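You operate a simulated robot arm through the tools that you are given. There is no shell and no other tool. Be economical: measure what you need, move in short steps, check, and stop when the job is done.

Carry out the task below with a simulated robot arm. There is one attempt and no reset: what you move stays moved.

Task
Rinse the clear and green bottles from the grey rack and drain them in the blue rack.

Only the result counts: the job must be done as asked and must still hold three seconds after the hand-in. Knocking over, shifting, dropping, spilling or breaking anything else fails it.

Robot
A 7-joint arm with a two-finger parallel gripper, fixed in place. Base frame: the origin is at the foot of the arm, x ahead of it, y to its left, z up; the work surface is at about z = 1.2. Lengths are in cm, angles in degrees, forces in N, time in s.
With the tool pointing down near the work surface it reaches from about 22 to 58 cm from the base axis. Its first joint turns from -66.0 to 66.0 degrees. Payload 2.5 kg.
The TCP is the grasp point between the finger pads, 2.3 cm short of the fingertips. In the tool frame z runs along the fingers and y along their closing line. The gripper opens to 9.4 cm. The fingers are 3.8 cm wide and 1 cm thick; the gripper's body (5.4 by 9.6 cm) begins 3.9 cm behind the TCP.
Orientation is that of the tool frame in the base frame, as a unit quaternion [x, y, z, w]. With the fingers straight down and closing along the base's y, the tool's x points along the base's -x, its y along +y and its z along -z.

Tools
- The arm moves only by the tool servo_tool. Its argument "targets" is a list of rows, each a list of 7 numbers: the shift along the base's x, y, z in m, then the turn, a rotation vector about the base's x, y, z in degrees, then the gripper command, from -1 (fully open) to 1 (shut), values between in proportion. In form: [[dx, dy, dz, wx, wy, wz, gripper], ...]. A call has 1 to 20 rows; each row shifts and turns the commanded pose from where the row before left it. Each row takes 0.2 s and may step no farther than 5 cm and 8.6 degrees from the row before; otherwise, or with a gripper value out of range, the whole call is refused. Where a pose cannot be reached the arm comes as near as it can. A force on the tool above 40 N (or 10 N above the force at the start of the call, whichever is more), or a blocked arm, ends the call early, and 0.2 s more pass. The fingers move at their own pace (about 10.8 cm/s each) and stop on an object; they squeeze with about 32 N. The grip force told is the motor's: it shows also when the fingers shut on nothing. Time passes only in rows, and 0.2 s behind the last, so rows that do not move let the fingers close. It gives the time, the measured TCP pose, the force on the tool (base axes), the opening and the grip force at its end, in the units of the frame above (readings bear some noise).
- Cameras (640 x 400 px; columns grow to the right, rows downward): "scene" is fixed at [11.91, -40.79, 55.48]; the picture's right is [0.82, -0.57, 0.00], its down [-0.28, -0.40, -0.88] and it looks along [0.50, 0.72, -0.48] (base axes); focal length 325 px, centre (320, 200). "wrist" rides on the gripper at [8.6, 1.6, -7.5] in the tool frame; the picture's right is [-0.18, 0.98, 0.00], its down [-0.58, -0.11, -0.81] and it looks along [-0.79, -0.15, 0.59] (tool axes); focal length 243 px, centre (320, 200). There is no depth. A picture from a camera that has moved, and an enlarged one, comes with that camera's place and axes in the base frame and with its lens.
- snapshot(camera): a new picture of that camera. The clock stands still meanwhile.
- inspect(camera, box): a new picture of the part [left, top, right, bottom] of that camera's present view, enlarged. The clock stands still meanwhile.
- hand_in(): hands the job in; it is judged then, once.

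Go step by step. Nothing tells you positions but the pictures and the camera data: compare them with the known pose of the tool, close in by small moves and look again before you grip or let go. The budget is 120 turns and 64 pictures, counting those below and the enlarged ones. Unless the task says otherwise, let go and move clear before handing in, and close with one line.

The tools are called after "Request:" as a command line: name --pt "numbers of a row" for each row, then --argument value for the rest, lists and objects as JSON in quotes. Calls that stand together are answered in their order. servo_tool: Moves the arm, as the interface text tells. Its arguments: {"type":"object","properties":{"targets":{"type":"array","items":{"type":"array","items":{"type":"number"}}}},"required":["targets"]} The other tools are called the same way: snapshot (camera) takes a picture; inspect (camera, box) takes an enlarged picture of a part of a camera's view; hand_in () hands the job in.

At the start:

```text
t: 0.0
ee_pos: [38.95, 18.81, 39.87]
tcp_rot: [0.0, 1.0, -0.001, 0.0]
wrist_force: [0.2, -0.2, 0.4]
gripper_width: 9.41
gripper_force: 0.0
```

scene: 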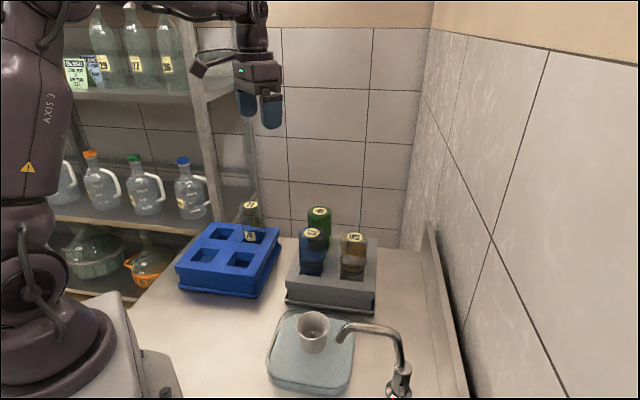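
wrist: 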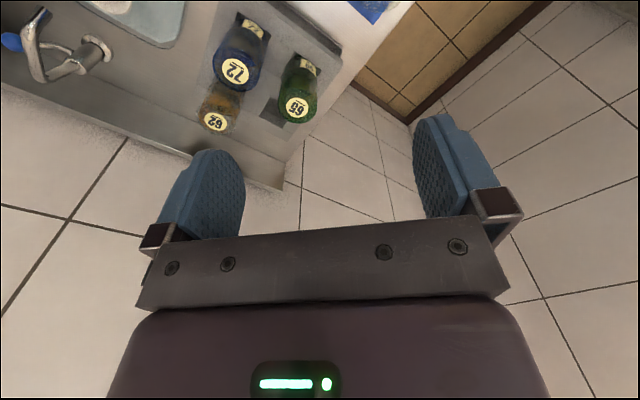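

I see a blue rack with one bottle in it, a grey rack with three or more bottles, and a basin with a cup and faucet. I'll look closer before moving.

Request:
inspect --camera "scene" --box '[160, 180, 400, 330]'

Request:
inspect --camera "scene" --box '[250, 280, 442, 400]'

Request:
inspect --camera "wrist" --box '[0, 0, 400, 250]'

```text
2.67 times, centred on (280, 255) of scene
camera zoom: at [11.91, -40.79, 55.48], right [0.82, -0.57, 0.0], down [-0.28, -0.4, -0.88], along [0.5, 0.72, -0.48], focal length 867 px, centre (427, 53)
```

zoom: 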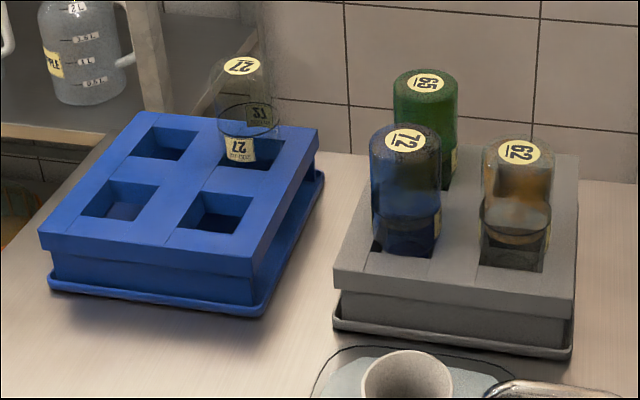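

```text
3.33 times, centred on (346, 340) of scene
camera zoom: at [11.91, -40.79, 55.48], right [0.82, -0.57, 0.0], down [-0.28, -0.4, -0.88], along [0.5, 0.72, -0.48], focal length 1084 px, centre (233, -267)
```

zoom: 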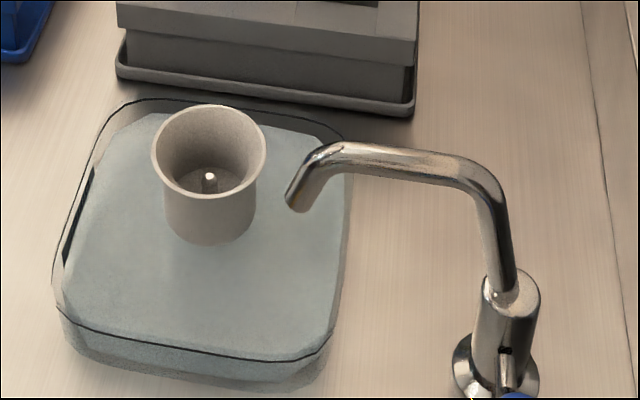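

```text
1.60 times, centred on (200, 125) of wrist
camera zoom: at [30.2, 20.45, 47.46], right [0.18, 0.98, 0.0], down [0.58, -0.11, 0.81], along [0.79, -0.15, -0.59], focal length 388 px, centre (512, 320)
```

zoom: 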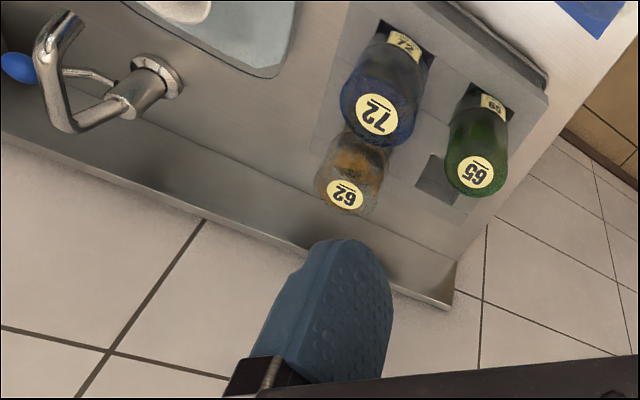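

Bottle tops triangulate at: 65 green (49.4, 13.5, 16.4), 62 clear (49.5, 0.7, 16.2) and 72 blue (43, 7.1, 16.3), so the rack sits at about 45°. The cup with a central jet looks like the rinser, near (34.6, -5.8). I'll move the wrist camera, staying high, to view the cup and faucet.

Request:
servo_tool --pt "-0.02 -0.045 0 0 0 0 -1" --pt "-0.02 -0.045 0 0 0 0 -1" --pt "-0.02 -0.045 0 0 0 0 -1" --pt "-0.02 -0.045 0 0 0 0 -1" --pt "-0.02 -0.02 0 0 0 0 -1" --pt "0 0 0 0 0 0 -1"

Request:
snapshot --camera "wrist"

```text
t: 1.4
ee_pos: [28.84, -1.12, 39.94]
tcp_rot: [0.0, 1.0, 0.0, 0.0]
wrist_force: [-0.2, 0.7, 0.4]
gripper_width: 9.4
gripper_force: 0.2
```

```text
58 pictures are left
camera wrist: at [20.14, 0.56, 47.38], right [0.18, 0.98, 0.0], down [0.58, -0.11, 0.81], along [0.79, -0.15, -0.59], focal length 243 px, centre (320, 200)
```

wrist: 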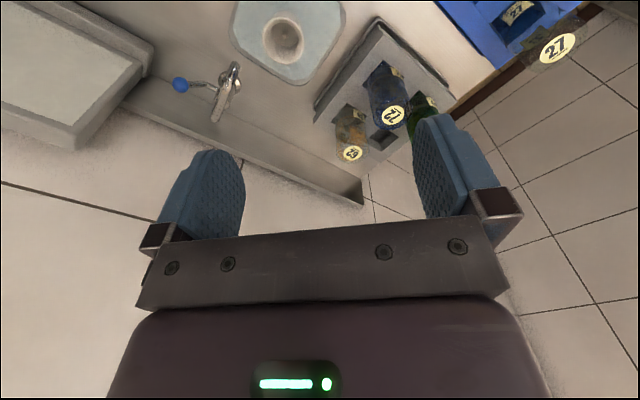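

Request:
inspect --camera "wrist" --box '[130, 0, 450, 200]'

Request:
inspect --camera "wrist" --box '[420, 0, 640, 130]'

```text
2.00 times, centred on (290, 100) of wrist
camera zoom: at [20.14, 0.56, 47.38], right [0.18, 0.98, 0.0], down [0.58, -0.11, 0.81], along [0.79, -0.15, -0.59], focal length 485 px, centre (380, 400)
```

zoom: 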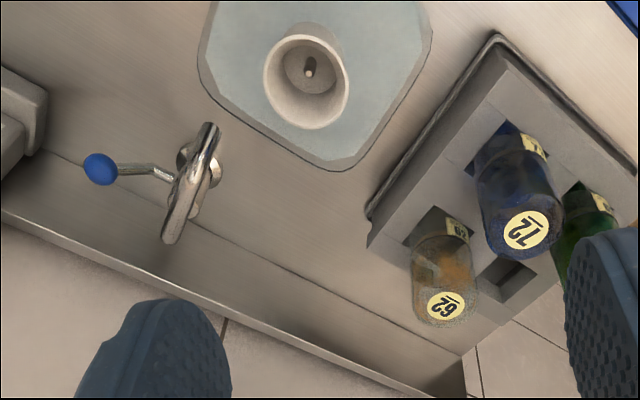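

```text
2.91 times, centred on (530, 65) of wrist
camera zoom: at [20.14, 0.56, 47.38], right [0.18, 0.98, 0.0], down [0.58, -0.11, 0.81], along [0.79, -0.15, -0.59], focal length 706 px, centre (-291, 593)
```

zoom: 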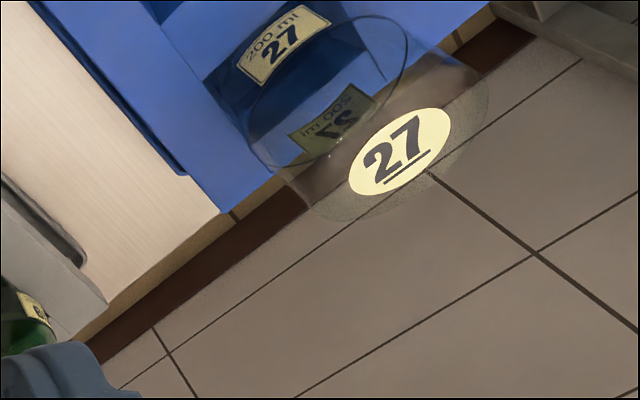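

The jet tip is at about (33.5, -7.35, 6.3), the cup rim at z ≈ 8.1, and the spout end near (33.8, -14.4, 11.4). The free blue sockets are about (30.6, 18.5), (24.3, 25) and (30.6, 31.3), with bottle 27 at (37, 25). Next I'll go above the clear bottle 62.

Request:
servo_tool --pt "0.045 0.004 -0.02 0 0 0 -1" --pt "0.045 0.004 -0.02 0 0 0 -1" --pt "0.045 0.004 -0.02 0 0 0 -1" --pt "0.045 0.004 -0.03 0 0 0 -1" --pt "0.025 0.003 -0.03 0 0 0 -1" --pt "0 0 -0.04 0 0 0 -1" --pt "0 0 0 0 0 0 -1"

Request:
snapshot --camera "wrist"

Request:
snapshot --camera "scene"

```text
refused: row 4 steps farther than a row can; nothing moved
```

```text
55 pictures are left
camera wrist: at [20.14, 0.56, 47.38], right [0.18, 0.98, 0.0], down [0.58, -0.11, 0.81], along [0.79, -0.15, -0.59], focal length 243 px, centre (320, 200)
```

wrist: 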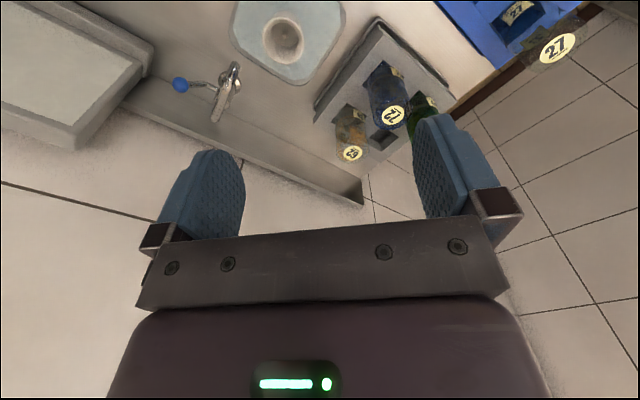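

```text
54 pictures are left
```

scene: 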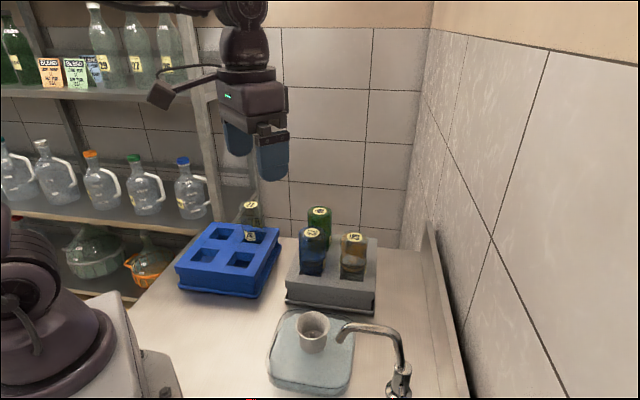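

That call was refused for an oversized step, so nothing moved. I'll retry with smaller steps.

Request:
servo_tool --pt "0.042 0.004 -0.02 0 0 0 -1" --pt "0.042 0.004 -0.02 0 0 0 -1" --pt "0.042 0.004 -0.02 0 0 0 -1" --pt "0.042 0.004 -0.02 0 0 0 -1" --pt "0.038 0.002 -0.03 0 0 0 -1" --pt "0 0 -0.04 0 0 0 -1" --pt "0 0 0 0 0 0 -1"

Request:
snapshot --camera "wrist"

Request:
snapshot --camera "scene"

```text
t: 3.0
ee_pos: [49.42, 0.61, 24.75]
tcp_rot: [-0.001, 1.0, 0.0, -0.001]
wrist_force: [-0.1, -0.9, 0.3]
gripper_width: 9.39
gripper_force: 0.1
```

```text
53 pictures are left
camera wrist: at [40.83, 2.25, 32.24], right [0.18, 0.98, 0.0], down [0.58, -0.11, 0.81], along [0.79, -0.15, -0.59], focal length 243 px, centre (320, 200)
```

wrist: 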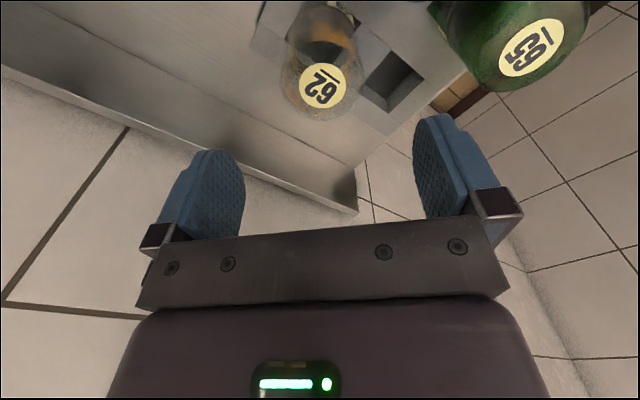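

```text
52 pictures are left
```

scene: 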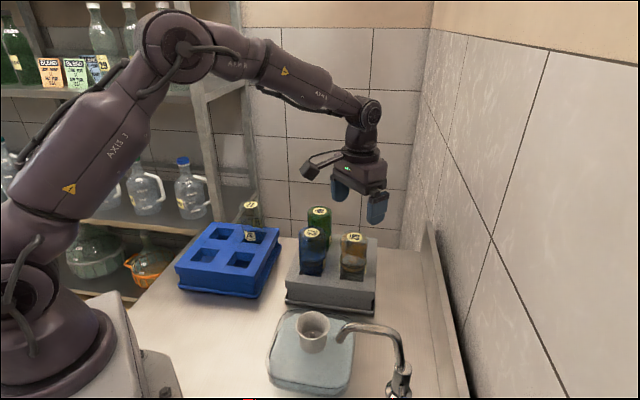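

Bottle 62 is confirmed at (49.5, 0.8). I'll descend around it and grip.

Request:
servo_tool --pt "0.001 0.002 -0.04 0 0 0 -1" --pt "0 0 -0.04 0 0 0 -1" --pt "0 0 -0.02 0 0 0 -1" --pt "0 0 -0.014 0 0 0 -1" --pt "0 0 0 0 0 0 -1"

Request:
snapshot --camera "wrist"

Request:
inspect --camera "scene" --box '[240, 140, 440, 320]'

```text
t: 4.2
ee_pos: [49.57, 0.82, 13.43]
tcp_rot: [0.0, 1.0, 0.0, 0.0]
wrist_force: [0.3, -0.5, 0.0]
gripper_width: 9.41
gripper_force: 0.0
```

```text
51 pictures are left
camera wrist: at [40.9, 2.46, 20.9], right [0.18, 0.98, 0.0], down [0.58, -0.11, 0.81], along [0.79, -0.15, -0.59], focal length 243 px, centre (320, 200)
```

wrist: 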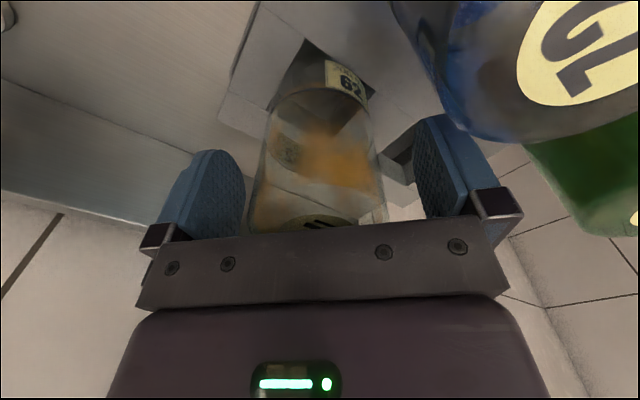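

```text
2.22 times, centred on (340, 230) of scene
camera zoom: at [11.91, -40.79, 55.48], right [0.82, -0.57, 0.0], down [-0.28, -0.4, -0.88], along [0.5, 0.72, -0.48], focal length 723 px, centre (276, 133)
```

zoom: 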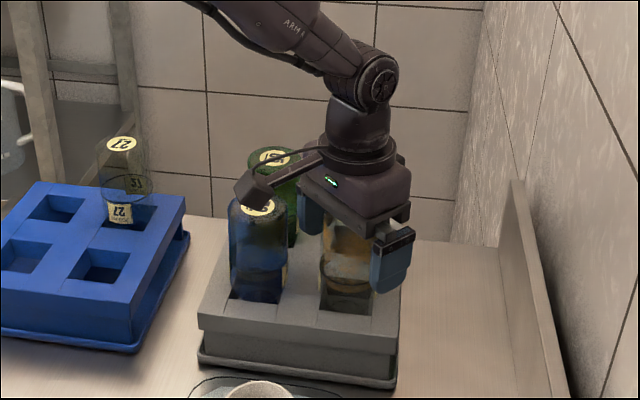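

The bottle is centred between the fingers and the camera clears 72. I'll close and lift.

Request:
servo_tool --pt "0 0 0 0 0 0 1" --pt "0 0 0 0 0 0 1" --pt "0 0 0 0 0 0 1" --pt "0 0 0 0 0 0 1"

Request:
servo_tool --pt "0 0 0.015 0 0 0 1" --pt "0 0 0.03 0 0 0 1" --pt "0 0 0.04 0 0 0 1" --pt "0 0 0.04 0 0 0 1" --pt "0 0 0.04 0 0 0 1" --pt "0 0 0.02 0 0 0 1" --pt "0 0 0 0 0 0 1"

Request:
snapshot --camera "wrist"

Request:
inspect --camera "scene" --box '[240, 120, 440, 300]'

```text
t: 5.2
ee_pos: [49.6, 0.73, 13.36]
tcp_rot: [0.0, 1.0, -0.001, 0.0]
wrist_force: [-0.2, -3.1, 1.9]
gripper_width: 5.74
gripper_force: 31.8
```

```text
t: 6.8
ee_pos: [49.63, 0.75, 32.08]
tcp_rot: [0.0, 1.0, 0.0, 0.0]
wrist_force: [0.3, -0.2, -1.5]
gripper_width: 5.76
gripper_force: 31.7
```

```text
49 pictures are left
camera wrist: at [41.06, 2.48, 39.51], right [0.18, 0.98, 0.0], down [0.58, -0.11, 0.81], along [0.79, -0.15, -0.59], focal length 243 px, centre (320, 200)
```

wrist: 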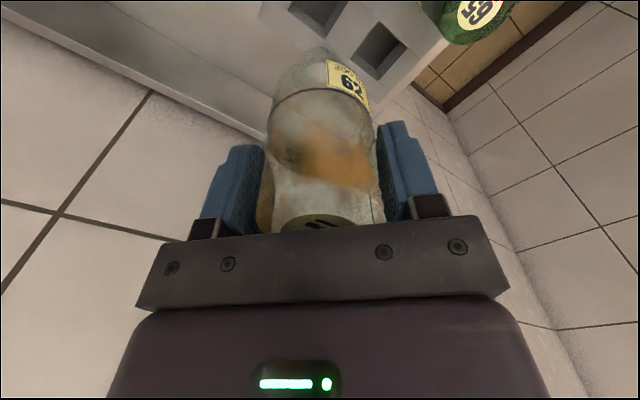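

```text
2.22 times, centred on (340, 210) of scene
camera zoom: at [11.91, -40.79, 55.48], right [0.82, -0.57, 0.0], down [-0.28, -0.4, -0.88], along [0.5, 0.72, -0.48], focal length 723 px, centre (276, 178)
```

zoom: 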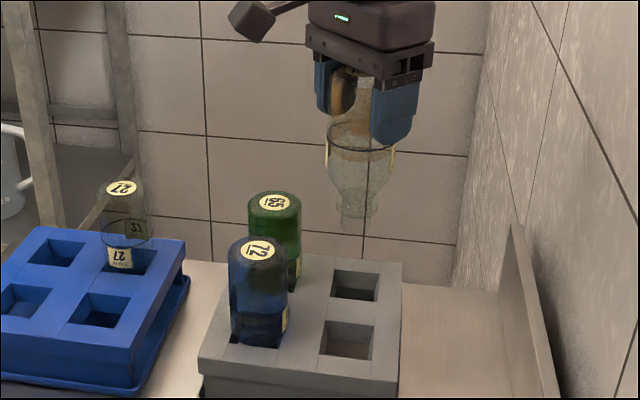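

I've got 62; its neck tip hangs about 11.3 cm below the TCP. Next I'll move above the rinser cup and stop with the neck just above the rim to check alignment.

Request:
servo_tool --pt "-0.03 -0.015 0 0 0 0 1" --pt "-0.033 -0.017 0 0 0 0 1" --pt "-0.033 -0.017 0 0 0 0 1" --pt "-0.033 -0.017 0 0 0 0 1" --pt "-0.032 -0.016 0 0 0 0 1" --pt "0 0 -0.04 0 0 0 1" --pt "0 0 -0.04 0 0 0 1" --pt "0 0 -0.015 0 0 0 1" --pt "0 0 0 0 0 0 1"

Request:
inspect --camera "scene" --box '[240, 240, 440, 400]'

Request:
snapshot --camera "wrist"

```text
t: 8.8
ee_pos: [33.37, -7.43, 22.56]
tcp_rot: [0.0, 1.0, -0.001, 0.0]
wrist_force: [0.0, 0.5, -1.7]
gripper_width: 5.71
gripper_force: 31.7
```

```text
2.50 times, centred on (340, 320) of scene
camera zoom: at [11.91, -40.79, 55.48], right [0.82, -0.57, 0.0], down [-0.28, -0.4, -0.88], along [0.5, 0.72, -0.48], focal length 813 px, centre (270, -100)
```

zoom: 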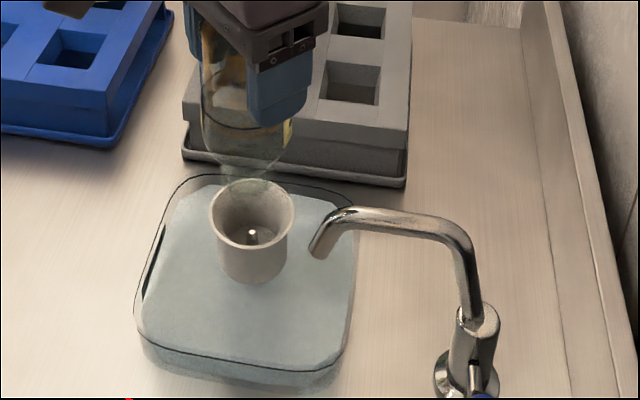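

```text
46 pictures are left
camera wrist: at [24.73, -5.68, 30.02], right [0.18, 0.98, 0.0], down [0.58, -0.11, 0.81], along [0.79, -0.15, -0.59], focal length 243 px, centre (320, 200)
```

wrist: 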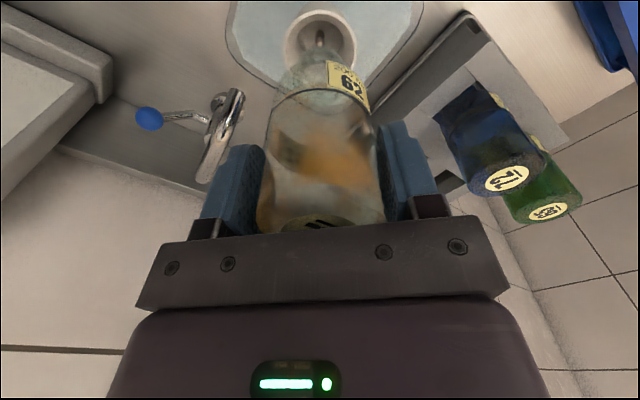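

The bottle axis and jet line up within a couple of millimetres. I'll lower the neck over the jet gently.

Request:
servo_tool --pt "0 0 -0.02 0 0 0 1" --pt "0 0.001 -0.02 0 0 0 1" --pt "0 0 -0.01 0 0 0 1" --pt "0 0 -0.01 0 0 0 1" --pt "0 0 0 0 0 0 1"

Request:
inspect --camera "scene" --box '[240, 240, 440, 400]'

```text
t: 10.0
ee_pos: [33.54, -7.32, 16.5]
tcp_rot: [0.0, 1.0, 0.0, 0.001]
wrist_force: [-0.6, 1.2, 2.7]
gripper_width: 5.75
gripper_force: 32.1
```

```text
2.50 times, centred on (340, 320) of scene
camera zoom: at [11.91, -40.79, 55.48], right [0.82, -0.57, 0.0], down [-0.28, -0.4, -0.88], along [0.5, 0.72, -0.48], focal length 813 px, centre (270, -100)
```

zoom: 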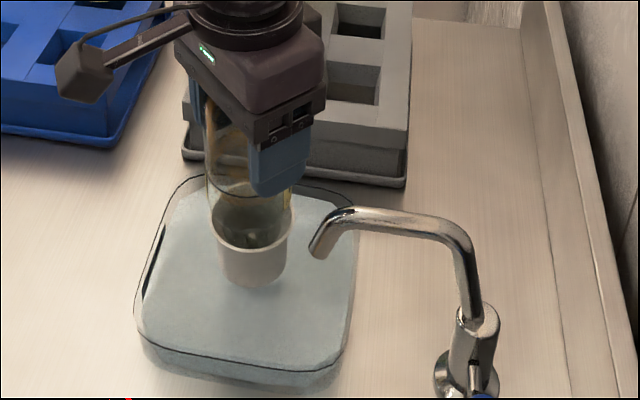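

The force rose by about 4 N, so the neck seems to be engaging the jet or a spring valve. I'll press a little further and watch.

Request:
servo_tool --pt "0 0 -0.004 0 0 0 1" --pt "0 0 -0.004 0 0 0 1" --pt "0 0 0 0 0 0 1"

Request:
inspect --camera "scene" --box '[270, 270, 370, 370]'

Request:
snapshot --camera "wrist"

```text
t: 10.8
ee_pos: [33.39, -7.27, 15.77]
tcp_rot: [0.001, 1.0, -0.001, 0.001]
wrist_force: [0.3, 1.4, 5.5]
gripper_width: 5.74
gripper_force: 32.4
```

```text
4.00 times, centred on (320, 320) of scene
camera zoom: at [11.91, -40.79, 55.48], right [0.82, -0.57, 0.0], down [-0.28, -0.4, -0.88], along [0.5, 0.72, -0.48], focal length 1301 px, centre (320, -280)
```

zoom: 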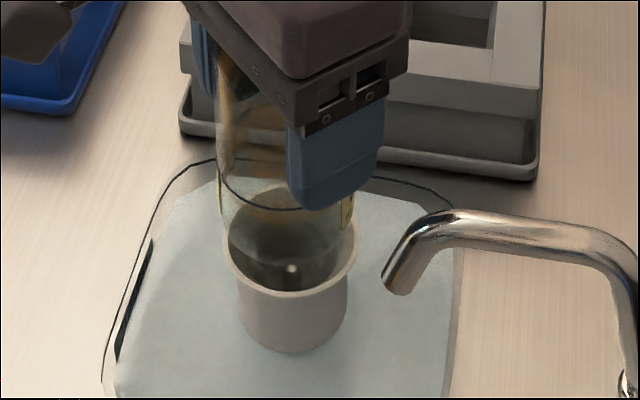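

```text
43 pictures are left
camera wrist: at [24.8, -5.65, 23.22], right [0.18, 0.98, 0.0], down [0.58, -0.11, 0.81], along [0.79, -0.15, -0.59], focal length 243 px, centre (320, 200)
```

wrist: 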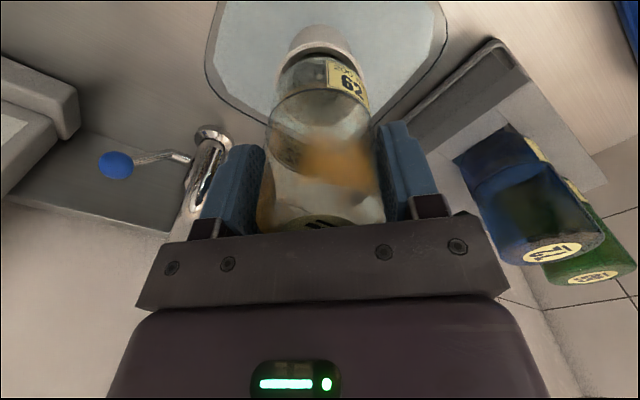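

The force rises like a spring and the jet tip has sunk about 1.2 cm, so it's a push-down valve. I'll press further to open it.

Request:
servo_tool --pt "0 0 -0.004 0 0 0 1" --pt "0 0 -0.004 0 0 0 1" --pt "0 0 0 0 0 0 1"

Request:
inspect --camera "scene" --box '[270, 270, 370, 370]'

Request:
inspect --camera "wrist" --box '[220, 0, 420, 250]'

```text
t: 11.6
ee_pos: [33.33, -7.26, 14.98]
tcp_rot: [0.0, 1.0, -0.001, 0.001]
wrist_force: [-1.6, -2.9, 8.4]
gripper_width: 5.74
gripper_force: 32.6
```

```text
4.00 times, centred on (320, 320) of scene
camera zoom: at [11.91, -40.79, 55.48], right [0.82, -0.57, 0.0], down [-0.28, -0.4, -0.88], along [0.5, 0.72, -0.48], focal length 1301 px, centre (320, -280)
```

zoom: 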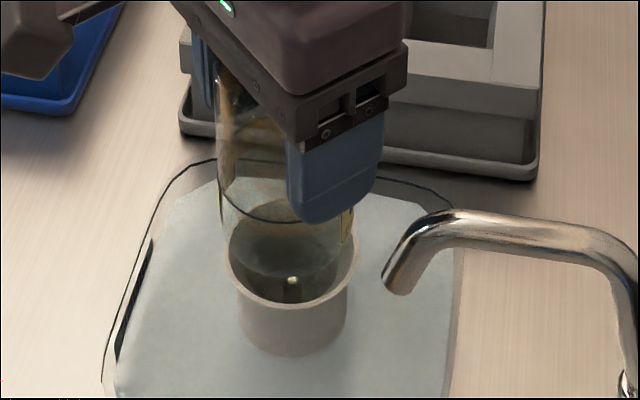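

```text
1.60 times, centred on (320, 125) of wrist
camera zoom: at [24.81, -5.63, 22.42], right [0.18, 0.98, 0.0], down [0.58, -0.11, 0.81], along [0.79, -0.15, -0.59], focal length 388 px, centre (320, 320)
```

zoom: 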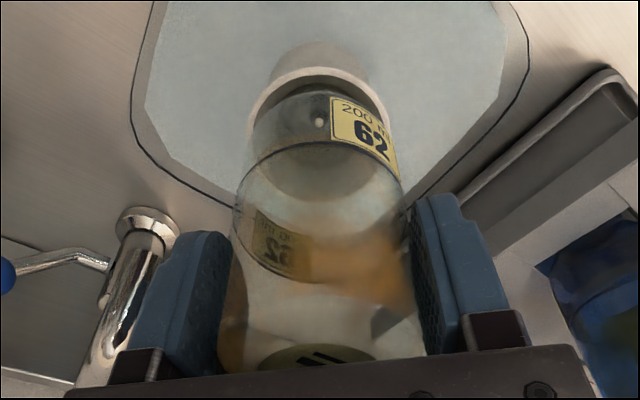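

The bottle isn't slipping and the spring load is about 10 N. No visible rinsing yet, so I'll press a bit more.

Request:
servo_tool --pt "0 0 -0.004 0 0 0 1" --pt "0 0 -0.004 0 0 0 1" --pt "0 0 0 0 0 0 1" --pt "0 0 0 0 0 0 1"

Request:
inspect --camera "scene" --box '[270, 270, 370, 370]'

Request:
inspect --camera "wrist" --box '[220, 0, 420, 250]'

```text
t: 12.6
ee_pos: [33.53, -7.29, 14.06]
tcp_rot: [-0.002, 1.0, 0.001, 0.003]
wrist_force: [1.9, 2.4, 17.5]
gripper_width: 5.72
gripper_force: 32.0
```

```text
4.00 times, centred on (320, 320) of scene
camera zoom: at [11.9, -40.79, 55.48], right [0.82, -0.57, 0.0], down [-0.28, -0.4, -0.88], along [0.5, 0.72, -0.48], focal length 1301 px, centre (320, -280)
```

zoom: 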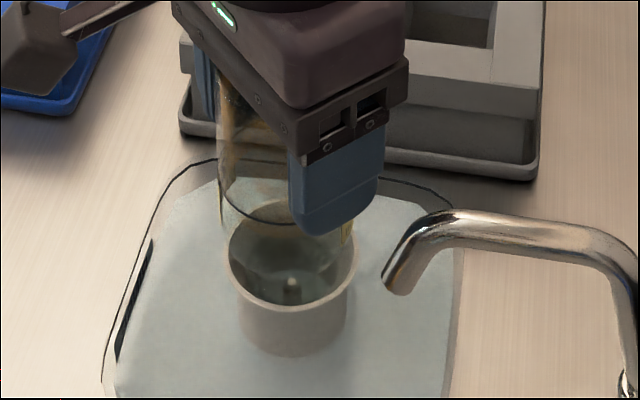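

```text
1.60 times, centred on (320, 125) of wrist
camera zoom: at [24.87, -5.63, 21.66], right [0.18, 0.98, 0.0], down [0.58, -0.11, 0.81], along [0.79, -0.15, -0.59], focal length 388 px, centre (320, 320)
```

zoom: 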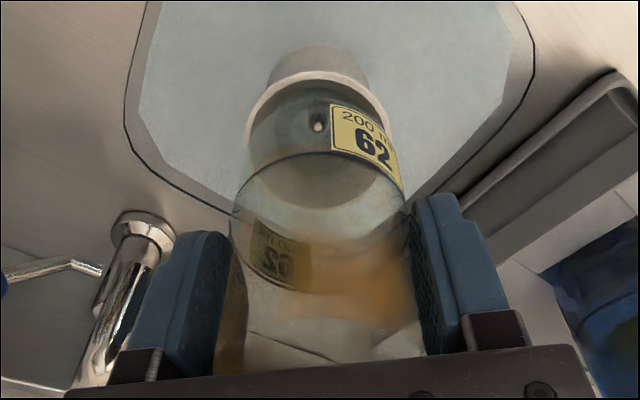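

The force is up to 17.5 N and the bottle may have slid slightly in the grip. I'll back off a hair, hold for a while, and see whether the dirt goes.

Request:
servo_tool --pt "0 0 0.003 0 0 0 1" --pt "0 0 0 0 0 0 1" --pt "0 0 0 0 0 0 1" --pt "0 0 0 0 0 0 1" --pt "0 0 0 0 0 0 1" --pt "0 0 0 0 0 0 1" --pt "0 0 0 0 0 0 1"

Request:
inspect --camera "wrist" --box '[220, 0, 420, 250]'

```text
t: 14.2
ee_pos: [33.36, -7.24, 14.49]
tcp_rot: [0.0, 1.0, -0.001, 0.0]
wrist_force: [0.1, -3.1, 7.4]
gripper_width: 5.72
gripper_force: 31.9
```

```text
1.60 times, centred on (320, 125) of wrist
camera zoom: at [24.8, -5.65, 21.98], right [0.18, 0.98, 0.0], down [0.58, -0.11, 0.81], along [0.79, -0.15, -0.59], focal length 388 px, centre (320, 320)
```

zoom: 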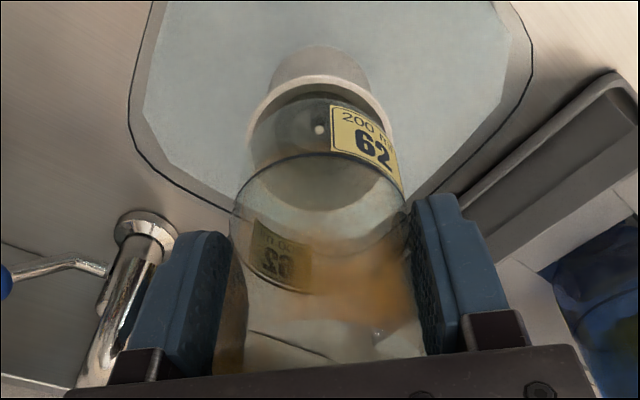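

The dirt may be fading slightly, and the bottle slid up about 4 mm in the grip. I'll hold longer and compare.

Request:
servo_tool --pt "0 0 -0.002 0 0 0 1" --pt "0 0 0 0 0 0 1" --pt "0 0 0 0 0 0 1" --pt "0 0 0 0 0 0 1" --pt "0 0 0 0 0 0 1" --pt "0 0 0 0 0 0 1" --pt "0 0 0 0 0 0 1" --pt "0 0 0 0 0 0 1" --pt "0 0 0 0 0 0 1" --pt "0 0 0 0 0 0 1" --pt "0 0 0 0 0 0 1" --pt "0 0 0 0 0 0 1"

Request:
inspect --camera "wrist" --box '[220, 0, 420, 250]'

Request:
inspect --camera "scene" --box '[270, 250, 370, 350]'

```text
t: 16.8
ee_pos: [33.45, -7.29, 14.23]
tcp_rot: [-0.001, 1.0, -0.001, 0.001]
wrist_force: [1.7, -8.2, 8.9]
gripper_width: 5.74
gripper_force: 32.1
```

```text
1.60 times, centred on (320, 125) of wrist
camera zoom: at [24.8, -5.61, 21.77], right [0.18, 0.98, 0.0], down [0.58, -0.11, 0.81], along [0.79, -0.15, -0.59], focal length 388 px, centre (320, 320)
```

zoom: 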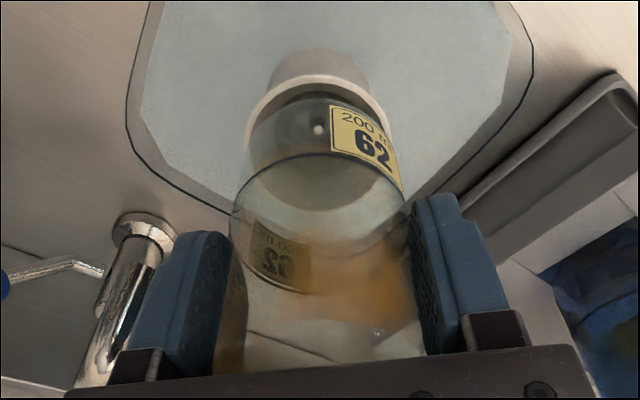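

```text
4.00 times, centred on (320, 300) of scene
camera zoom: at [11.91, -40.79, 55.48], right [0.82, -0.57, 0.0], down [-0.28, -0.4, -0.88], along [0.5, 0.72, -0.48], focal length 1301 px, centre (320, -200)
```

zoom: 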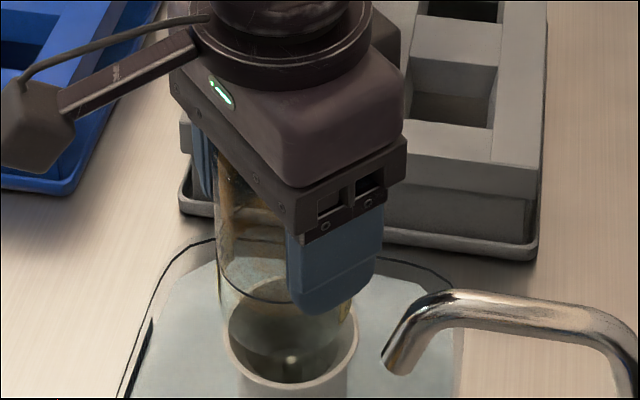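

There's no clear change, so the valve probably opens only near full stroke. I'll press down further in small steps and hold.

Request:
servo_tool --pt "0 0 -0.003 0 0 0 1" --pt "0 0 -0.003 0 0 0 1" --pt "0 0 0 0 0 0 1" --pt "0 0 0 0 0 0 1"

Request:
inspect --camera "wrist" --box '[220, 0, 420, 250]'

Request:
inspect --camera "scene" --box '[270, 250, 370, 350]'

```text
t: 17.8
ee_pos: [33.47, -7.29, 13.68]
tcp_rot: [0.0, 1.0, -0.001, 0.001]
wrist_force: [-0.7, -5.2, 17.9]
gripper_width: 5.74
gripper_force: 32.3
```

```text
1.60 times, centred on (320, 125) of wrist
camera zoom: at [24.84, -5.62, 21.19], right [0.18, 0.98, 0.0], down [0.58, -0.11, 0.81], along [0.79, -0.15, -0.59], focal length 388 px, centre (320, 320)
```

zoom: 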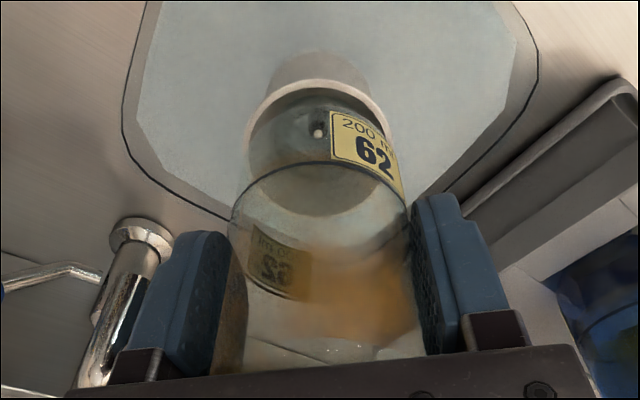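

```text
4.00 times, centred on (320, 300) of scene
camera zoom: at [11.9, -40.79, 55.49], right [0.82, -0.57, 0.0], down [-0.28, -0.4, -0.88], along [0.5, 0.72, -0.48], focal length 1301 px, centre (320, -200)
```

zoom: 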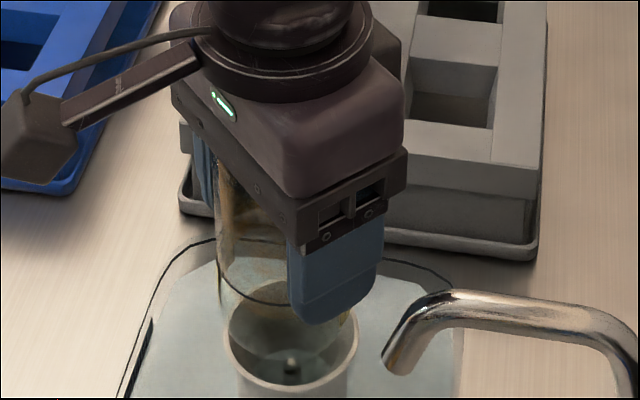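

The stop seems reached, and a dark ring shows at the jet only at full press. I'll hold here for 3 s and check the dirt again.

Request:
servo_tool --pt "0 0 0 0 0 0 1" --pt "0 0 0 0 0 0 1" --pt "0 0 0 0 0 0 1" --pt "0 0 0 0 0 0 1" --pt "0 0 0 0 0 0 1" --pt "0 0 0 0 0 0 1" --pt "0 0 0 0 0 0 1" --pt "0 0 0 0 0 0 1" --pt "0 0 0 0 0 0 1" --pt "0 0 0 0 0 0 1" --pt "0 0 0 0 0 0 1" --pt "0 0 0 0 0 0 1" --pt "0 0 0 0 0 0 1" --pt "0 0 0 0 0 0 1"

Request:
inspect --camera "wrist" --box '[220, 0, 420, 250]'

```text
t: 20.8
ee_pos: [33.45, -7.34, 13.66]
tcp_rot: [0.0, 1.0, -0.001, 0.001]
wrist_force: [1.2, -2.0, 12.6]
gripper_width: 5.73
gripper_force: 31.7
```

```text
1.60 times, centred on (320, 125) of wrist
camera zoom: at [24.83, -5.62, 21.19], right [0.18, 0.98, 0.0], down [0.58, -0.11, 0.81], along [0.79, -0.15, -0.59], focal length 388 px, centre (320, 320)
```

zoom: 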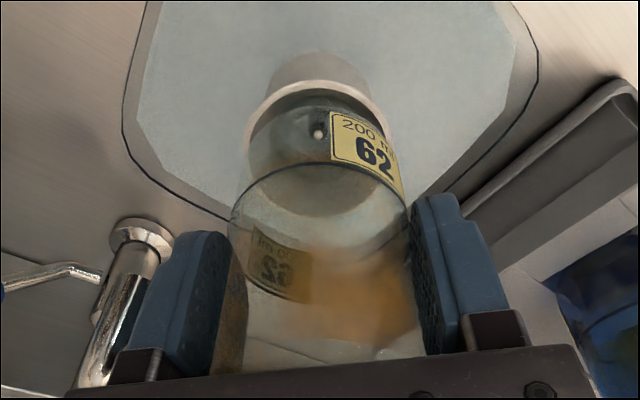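

There's been no change from holding. The bowl, cup and spring plunger look like a pump-type rinser, so repeated strokes are likely needed. I'll try two pump strokes and look.

Request:
servo_tool --pt "0 0 0.012 0 0 0 1" --pt "0 0 0.014 0 0 0 1" --pt "0 0 0 0 0 0 1" --pt "0 0 -0.013 0 0 0 1" --pt "0 0 -0.013 0 0 0 1" --pt "0 0 0 0 0 0 1" --pt "0 0 0.013 0 0 0 1" --pt "0 0 0.013 0 0 0 1" --pt "0 0 0 0 0 0 1" --pt "0 0 -0.013 0 0 0 1" --pt "0 0 -0.013 0 0 0 1"

Request:
inspect --camera "wrist" --box '[220, 0, 420, 250]'

Request:
inspect --camera "scene" --box '[270, 250, 370, 350]'

```text
t: 23.2
ee_pos: [33.39, -7.31, 13.66]
tcp_rot: [0.0, 1.0, 0.001, 0.002]
wrist_force: [1.4, 2.9, 17.4]
gripper_width: 5.73
gripper_force: 31.6
```

```text
1.60 times, centred on (320, 125) of wrist
camera zoom: at [24.77, -5.62, 21.16], right [0.18, 0.98, 0.0], down [0.58, -0.11, 0.81], along [0.79, -0.15, -0.59], focal length 388 px, centre (320, 320)
```

zoom: 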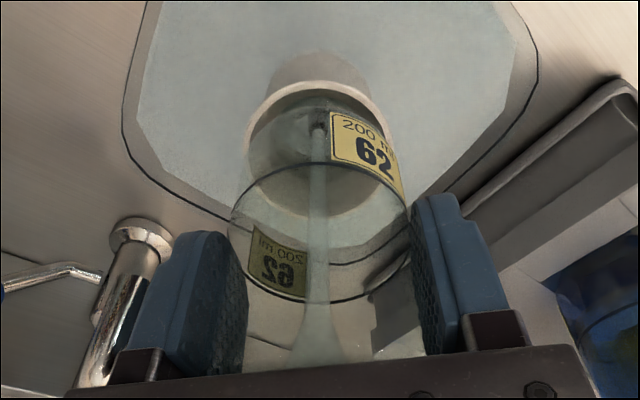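

```text
4.00 times, centred on (320, 300) of scene
camera zoom: at [11.9, -40.79, 55.48], right [0.82, -0.57, 0.0], down [-0.28, -0.4, -0.88], along [0.5, 0.72, -0.48], focal length 1301 px, centre (320, -200)
```

zoom: 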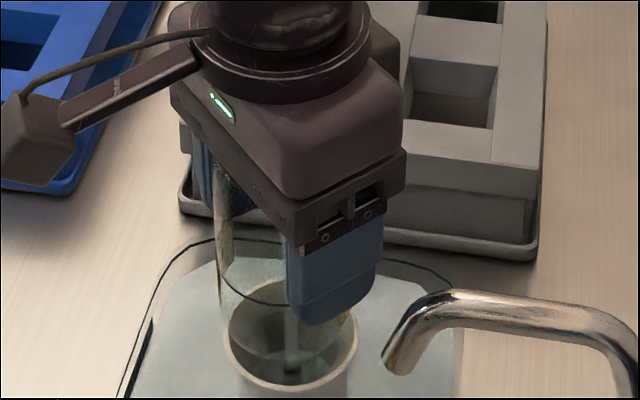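

Pumping works: the jet shot up and the dirt washed off. One more stroke, then I'll raise clear of the cup, let it drip and inspect.

Request:
servo_tool --pt "0 0 0.013 0 0 0 1" --pt "0 0 0.013 0 0 0 1" --pt "0 0 0 0 0 0 1" --pt "0 0 -0.013 0 0 0 1" --pt "0 0 -0.013 0 0 0 1" --pt "0 0 0 0 0 0 1" --pt "0 0 0.013 0 0 0 1" --pt "0 0 0.013 0 0 0 1" --pt "0 0 0.01 0 0 0 1" --pt "0 0 0 0 0 0 1" --pt "0 0 0 0 0 0 1" --pt "0 0 0 0 0 0 1" --pt "0 0 0 0 0 0 1" --pt "0 0 0 0 0 0 1" --pt "0 0 0.04 0 0 0 1" --pt "0 0 0.04 0 0 0 1" --pt "0 0 0.04 0 0 0 1" --pt "0 0 0.04 0 0 0 1" --pt "0 0 0 0 0 0 1"

Request:
inspect --camera "wrist" --box '[220, 0, 420, 250]'

Request:
inspect --camera "scene" --box '[220, 160, 420, 360]'

```text
t: 27.2
ee_pos: [33.6, -7.22, 33.32]
tcp_rot: [0.0, 1.0, -0.001, 0.0]
wrist_force: [-0.7, -1.0, -1.6]
gripper_width: 5.74
gripper_force: 31.9
```

```text
1.60 times, centred on (320, 125) of wrist
camera zoom: at [24.93, -5.49, 40.82], right [0.18, 0.98, 0.0], down [0.58, -0.11, 0.81], along [0.79, -0.15, -0.59], focal length 388 px, centre (320, 320)
```

zoom: 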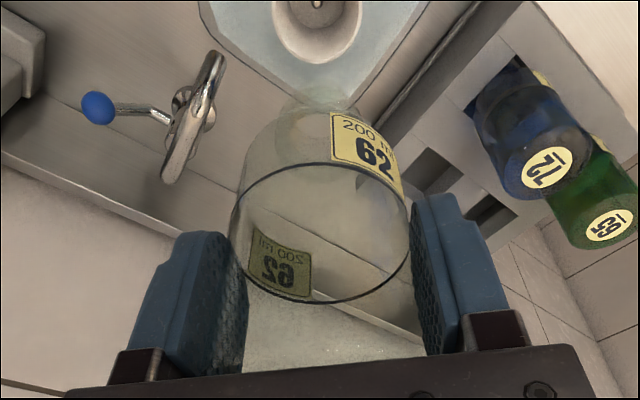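

```text
2.00 times, centred on (320, 260) of scene
camera zoom: at [11.91, -40.79, 55.48], right [0.82, -0.57, 0.0], down [-0.28, -0.4, -0.88], along [0.5, 0.72, -0.48], focal length 650 px, centre (320, 80)
```

zoom: 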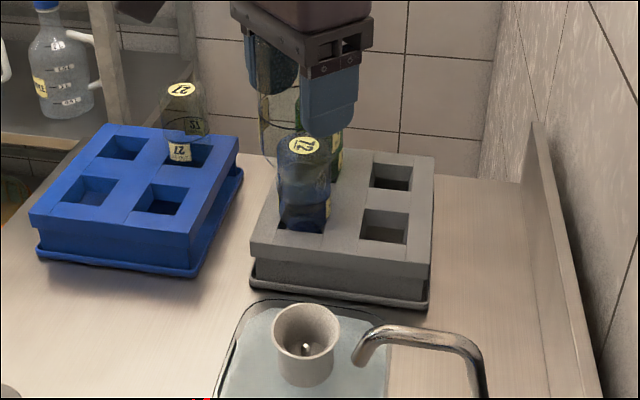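

Bottle 62 looks clean. I'll carry it high to above the near free blue socket.

Request:
servo_tool --pt "-0.004 0.04 0 0 0 0 1" --pt "-0.005 0.044 0 0 0 0 1" --pt "-0.005 0.044 0 0 0 0 1" --pt "-0.005 0.044 0 0 0 0 1" --pt "-0.005 0.044 0 0 0 0 1" --pt "-0.0055 0.042 0 0 0 0 1" --pt "0 0 -0.04 0 0 0 1" --pt "0 0 -0.04 0 0 0 1" --pt "0 0 0 0 0 0 1"

Request:
inspect --camera "wrist" --box '[160, 0, 480, 200]'

Request:
inspect --camera "scene" --box '[160, 180, 320, 320]'

```text
t: 29.2
ee_pos: [30.28, 18.52, 25.08]
tcp_rot: [0.0, 1.0, -0.002, 0.0]
wrist_force: [-0.7, -0.1, -1.0]
gripper_width: 5.71
gripper_force: 31.6
```

```text
2.00 times, centred on (320, 100) of wrist
camera zoom: at [21.71, 20.23, 32.64], right [0.18, 0.98, 0.0], down [0.58, -0.11, 0.81], along [0.79, -0.15, -0.59], focal length 485 px, centre (320, 400)
```

zoom: 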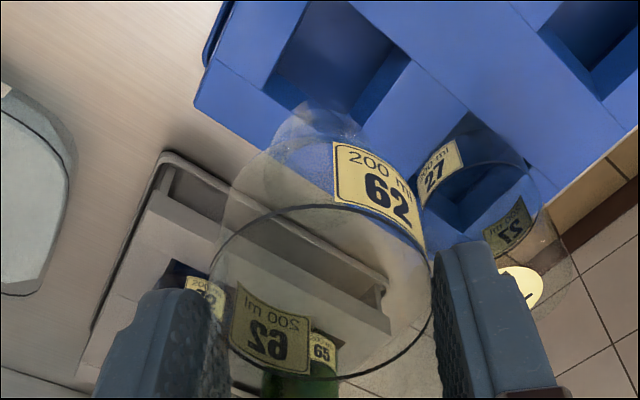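

```text
2.86 times, centred on (240, 250) of scene
camera zoom: at [11.91, -40.79, 55.48], right [0.82, -0.57, 0.0], down [-0.28, -0.4, -0.88], along [0.5, 0.72, -0.48], focal length 929 px, centre (549, 57)
```

zoom: 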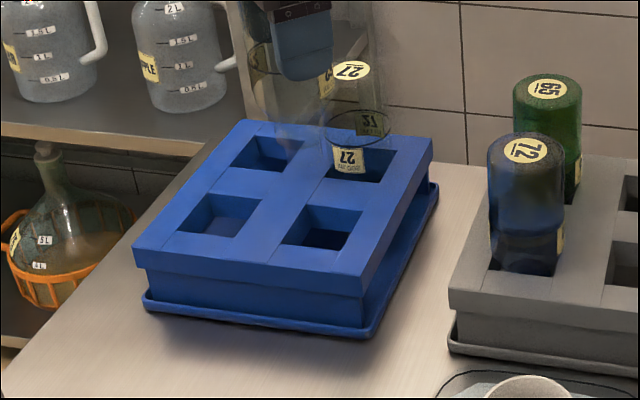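

The socket centre comes out at about (30.75, 19.1) with the rack top at z ≈ 6.5. I'll shift slightly and lower until the neck is just over the socket, then check.

Request:
servo_tool --pt "0.004 0.005 0 0 0 0 1" --pt "0 0 -0.03 0 0 0 1" --pt "0 0 -0.03 0 0 0 1" --pt "0 0 0 0 0 0 1"

Request:
inspect --camera "wrist" --box '[160, 0, 480, 200]'

Request:
inspect --camera "scene" --box '[190, 190, 310, 300]'

```text
t: 30.2
ee_pos: [30.83, 18.99, 19.14]
tcp_rot: [0.0, 1.0, -0.002, 0.0]
wrist_force: [-0.7, 0.5, -1.8]
gripper_width: 5.73
gripper_force: 31.3
```

```text
2.00 times, centred on (320, 100) of wrist
camera zoom: at [22.22, 20.73, 26.64], right [0.18, 0.98, 0.0], down [0.58, -0.11, 0.81], along [0.79, -0.15, -0.59], focal length 485 px, centre (320, 400)
```

zoom: 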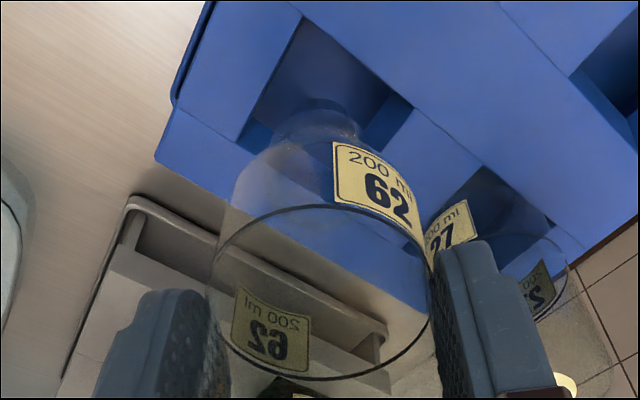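

```text
3.64 times, centred on (250, 245) of scene
camera zoom: at [11.91, -40.79, 55.48], right [0.82, -0.57, 0.0], down [-0.28, -0.4, -0.88], along [0.5, 0.72, -0.48], focal length 1183 px, centre (574, 36)
```

zoom: 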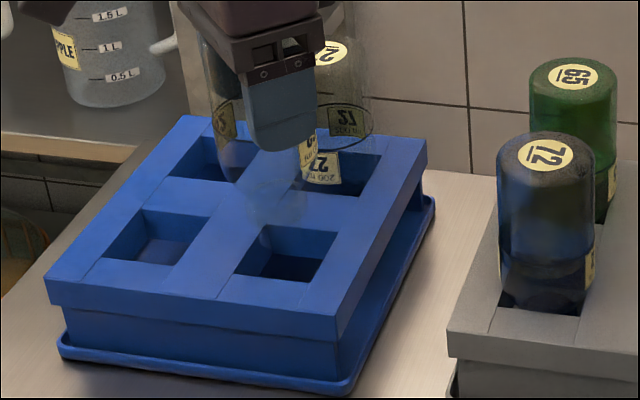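

The alignment is good; I'll make a 2 mm correction in y and lower into the socket, watching the force.

Request:
servo_tool --pt "0 0.002 -0.02 0 0 0 1" --pt "0 0 -0.02 0 0 0 1" --pt "0 0 -0.01 0 0 0 1" --pt "0 0 0 0 0 0 1"

Request:
inspect --camera "wrist" --box '[160, 0, 480, 200]'

Request:
inspect --camera "scene" --box '[190, 190, 310, 300]'

```text
t: 31.2
ee_pos: [30.64, 19.3, 14.26]
tcp_rot: [0.0, 1.0, 0.0, 0.001]
wrist_force: [0.2, 0.0, -2.4]
gripper_width: 5.73
gripper_force: 31.9
```

```text
2.00 times, centred on (320, 100) of wrist
camera zoom: at [22.14, 20.95, 21.77], right [0.18, 0.98, 0.0], down [0.58, -0.11, 0.81], along [0.79, -0.15, -0.59], focal length 485 px, centre (320, 400)
```

zoom: 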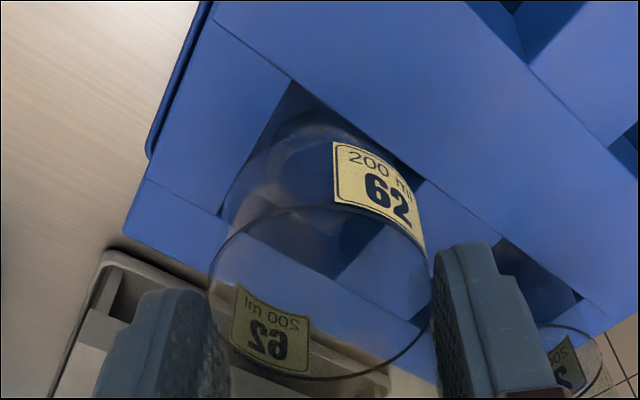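

```text
3.64 times, centred on (250, 245) of scene
camera zoom: at [11.91, -40.79, 55.48], right [0.82, -0.57, 0.0], down [-0.28, -0.4, -0.88], along [0.5, 0.72, -0.48], focal length 1183 px, centre (574, 36)
```

zoom: 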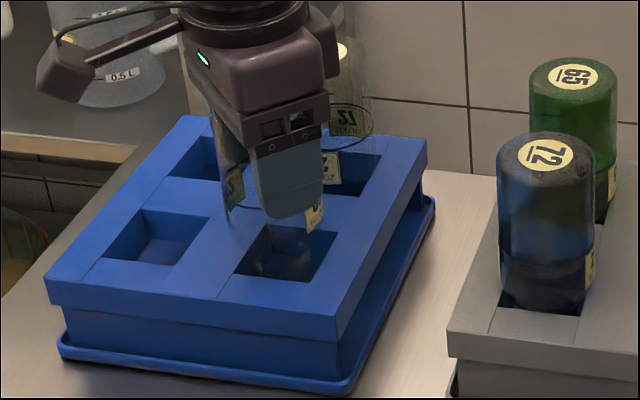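

The neck is in the socket. I'll continue down in small steps until contact.

Request:
servo_tool --pt "0.002 0 -0.005 0 0 0 1" --pt "0 0 -0.005 0 0 0 1" --pt "0 0 -0.004 0 0 0 1" --pt "0 0 0 0 0 0 1"

```text
t: 32.2
ee_pos: [31.11, 19.26, 12.82]
tcp_rot: [0.0, 1.0, 0.0, 0.001]
wrist_force: [0.7, 0.3, -1.3]
gripper_width: 5.72
gripper_force: 32.0
```

Request:
servo_tool --pt "0 0 -0.003 0 0 0 1" --pt "0 0 -0.003 0 0 0 1" --pt "0 0 0 0 0 0 1"

Request:
inspect --camera "scene" --box '[190, 190, 310, 300]'

```text
t: 33.0
ee_pos: [31.11, 19.05, 12.3]
tcp_rot: [0.0, 1.0, -0.003, 0.001]
wrist_force: [-4.6, -11.9, 23.5]
gripper_width: 5.74
gripper_force: 31.9
```

```text
3.64 times, centred on (250, 245) of scene
camera zoom: at [11.9, -40.8, 55.48], right [0.82, -0.57, 0.0], down [-0.28, -0.4, -0.88], along [0.5, 0.72, -0.48], focal length 1183 px, centre (574, 36)
```

zoom: 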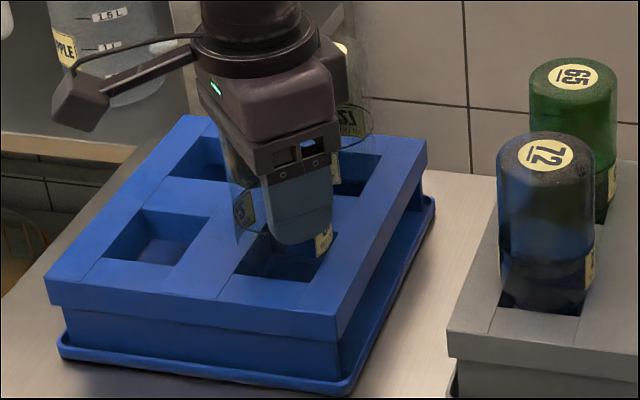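

Contact with a sideways component. I'll relax upward 2–3 mm and shift 2 mm toward -y, then check the force.

Request:
servo_tool --pt "0 -0.003 0.003 0 0 0 1" --pt "0 0 0 0 0 0 1"

```text
t: 33.6
ee_pos: [31.14, 19.06, 12.45]
tcp_rot: [0.0, 1.0, 0.0, 0.001]
wrist_force: [1.0, 1.6, -1.4]
gripper_width: 5.73
gripper_force: 32.2
```

Forces are neutral and it sits a millimetre above its seat. I'll open partway and rise.

Request:
servo_tool --pt "0 0 0 0 0 0 -0.35" --pt "0 0 0 0 0 0 -0.6" --pt "0 0 0 0 0 0 -0.6" --pt "0 0 0 0 0 0 -0.6"

Request:
inspect --camera "scene" --box '[190, 190, 310, 300]'

Request:
snapshot --camera "wrist"

```text
t: 34.6
ee_pos: [31.11, 18.73, 12.51]
tcp_rot: [0.0, 1.0, -0.001, 0.0]
wrist_force: [0.2, 0.0, -0.1]
gripper_width: 7.53
gripper_force: 0.0
```

```text
3.64 times, centred on (250, 245) of scene
camera zoom: at [11.91, -40.79, 55.48], right [0.82, -0.57, 0.0], down [-0.28, -0.4, -0.88], along [0.5, 0.72, -0.48], focal length 1183 px, centre (574, 36)
```

zoom: 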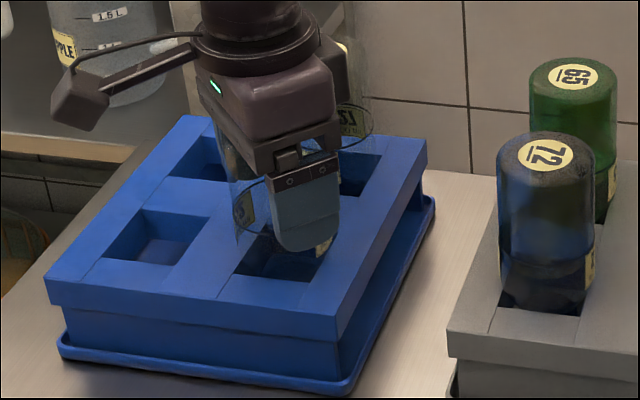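

```text
20 pictures are left
camera wrist: at [22.47, 20.57, 20.03], right [0.18, 0.98, 0.0], down [0.58, -0.11, 0.81], along [0.79, -0.15, -0.59], focal length 243 px, centre (320, 200)
```

wrist: 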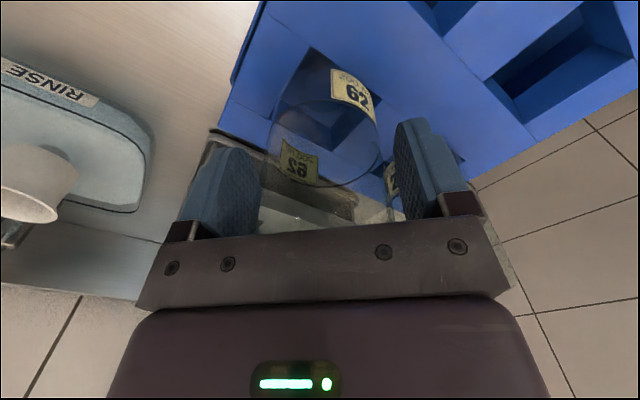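

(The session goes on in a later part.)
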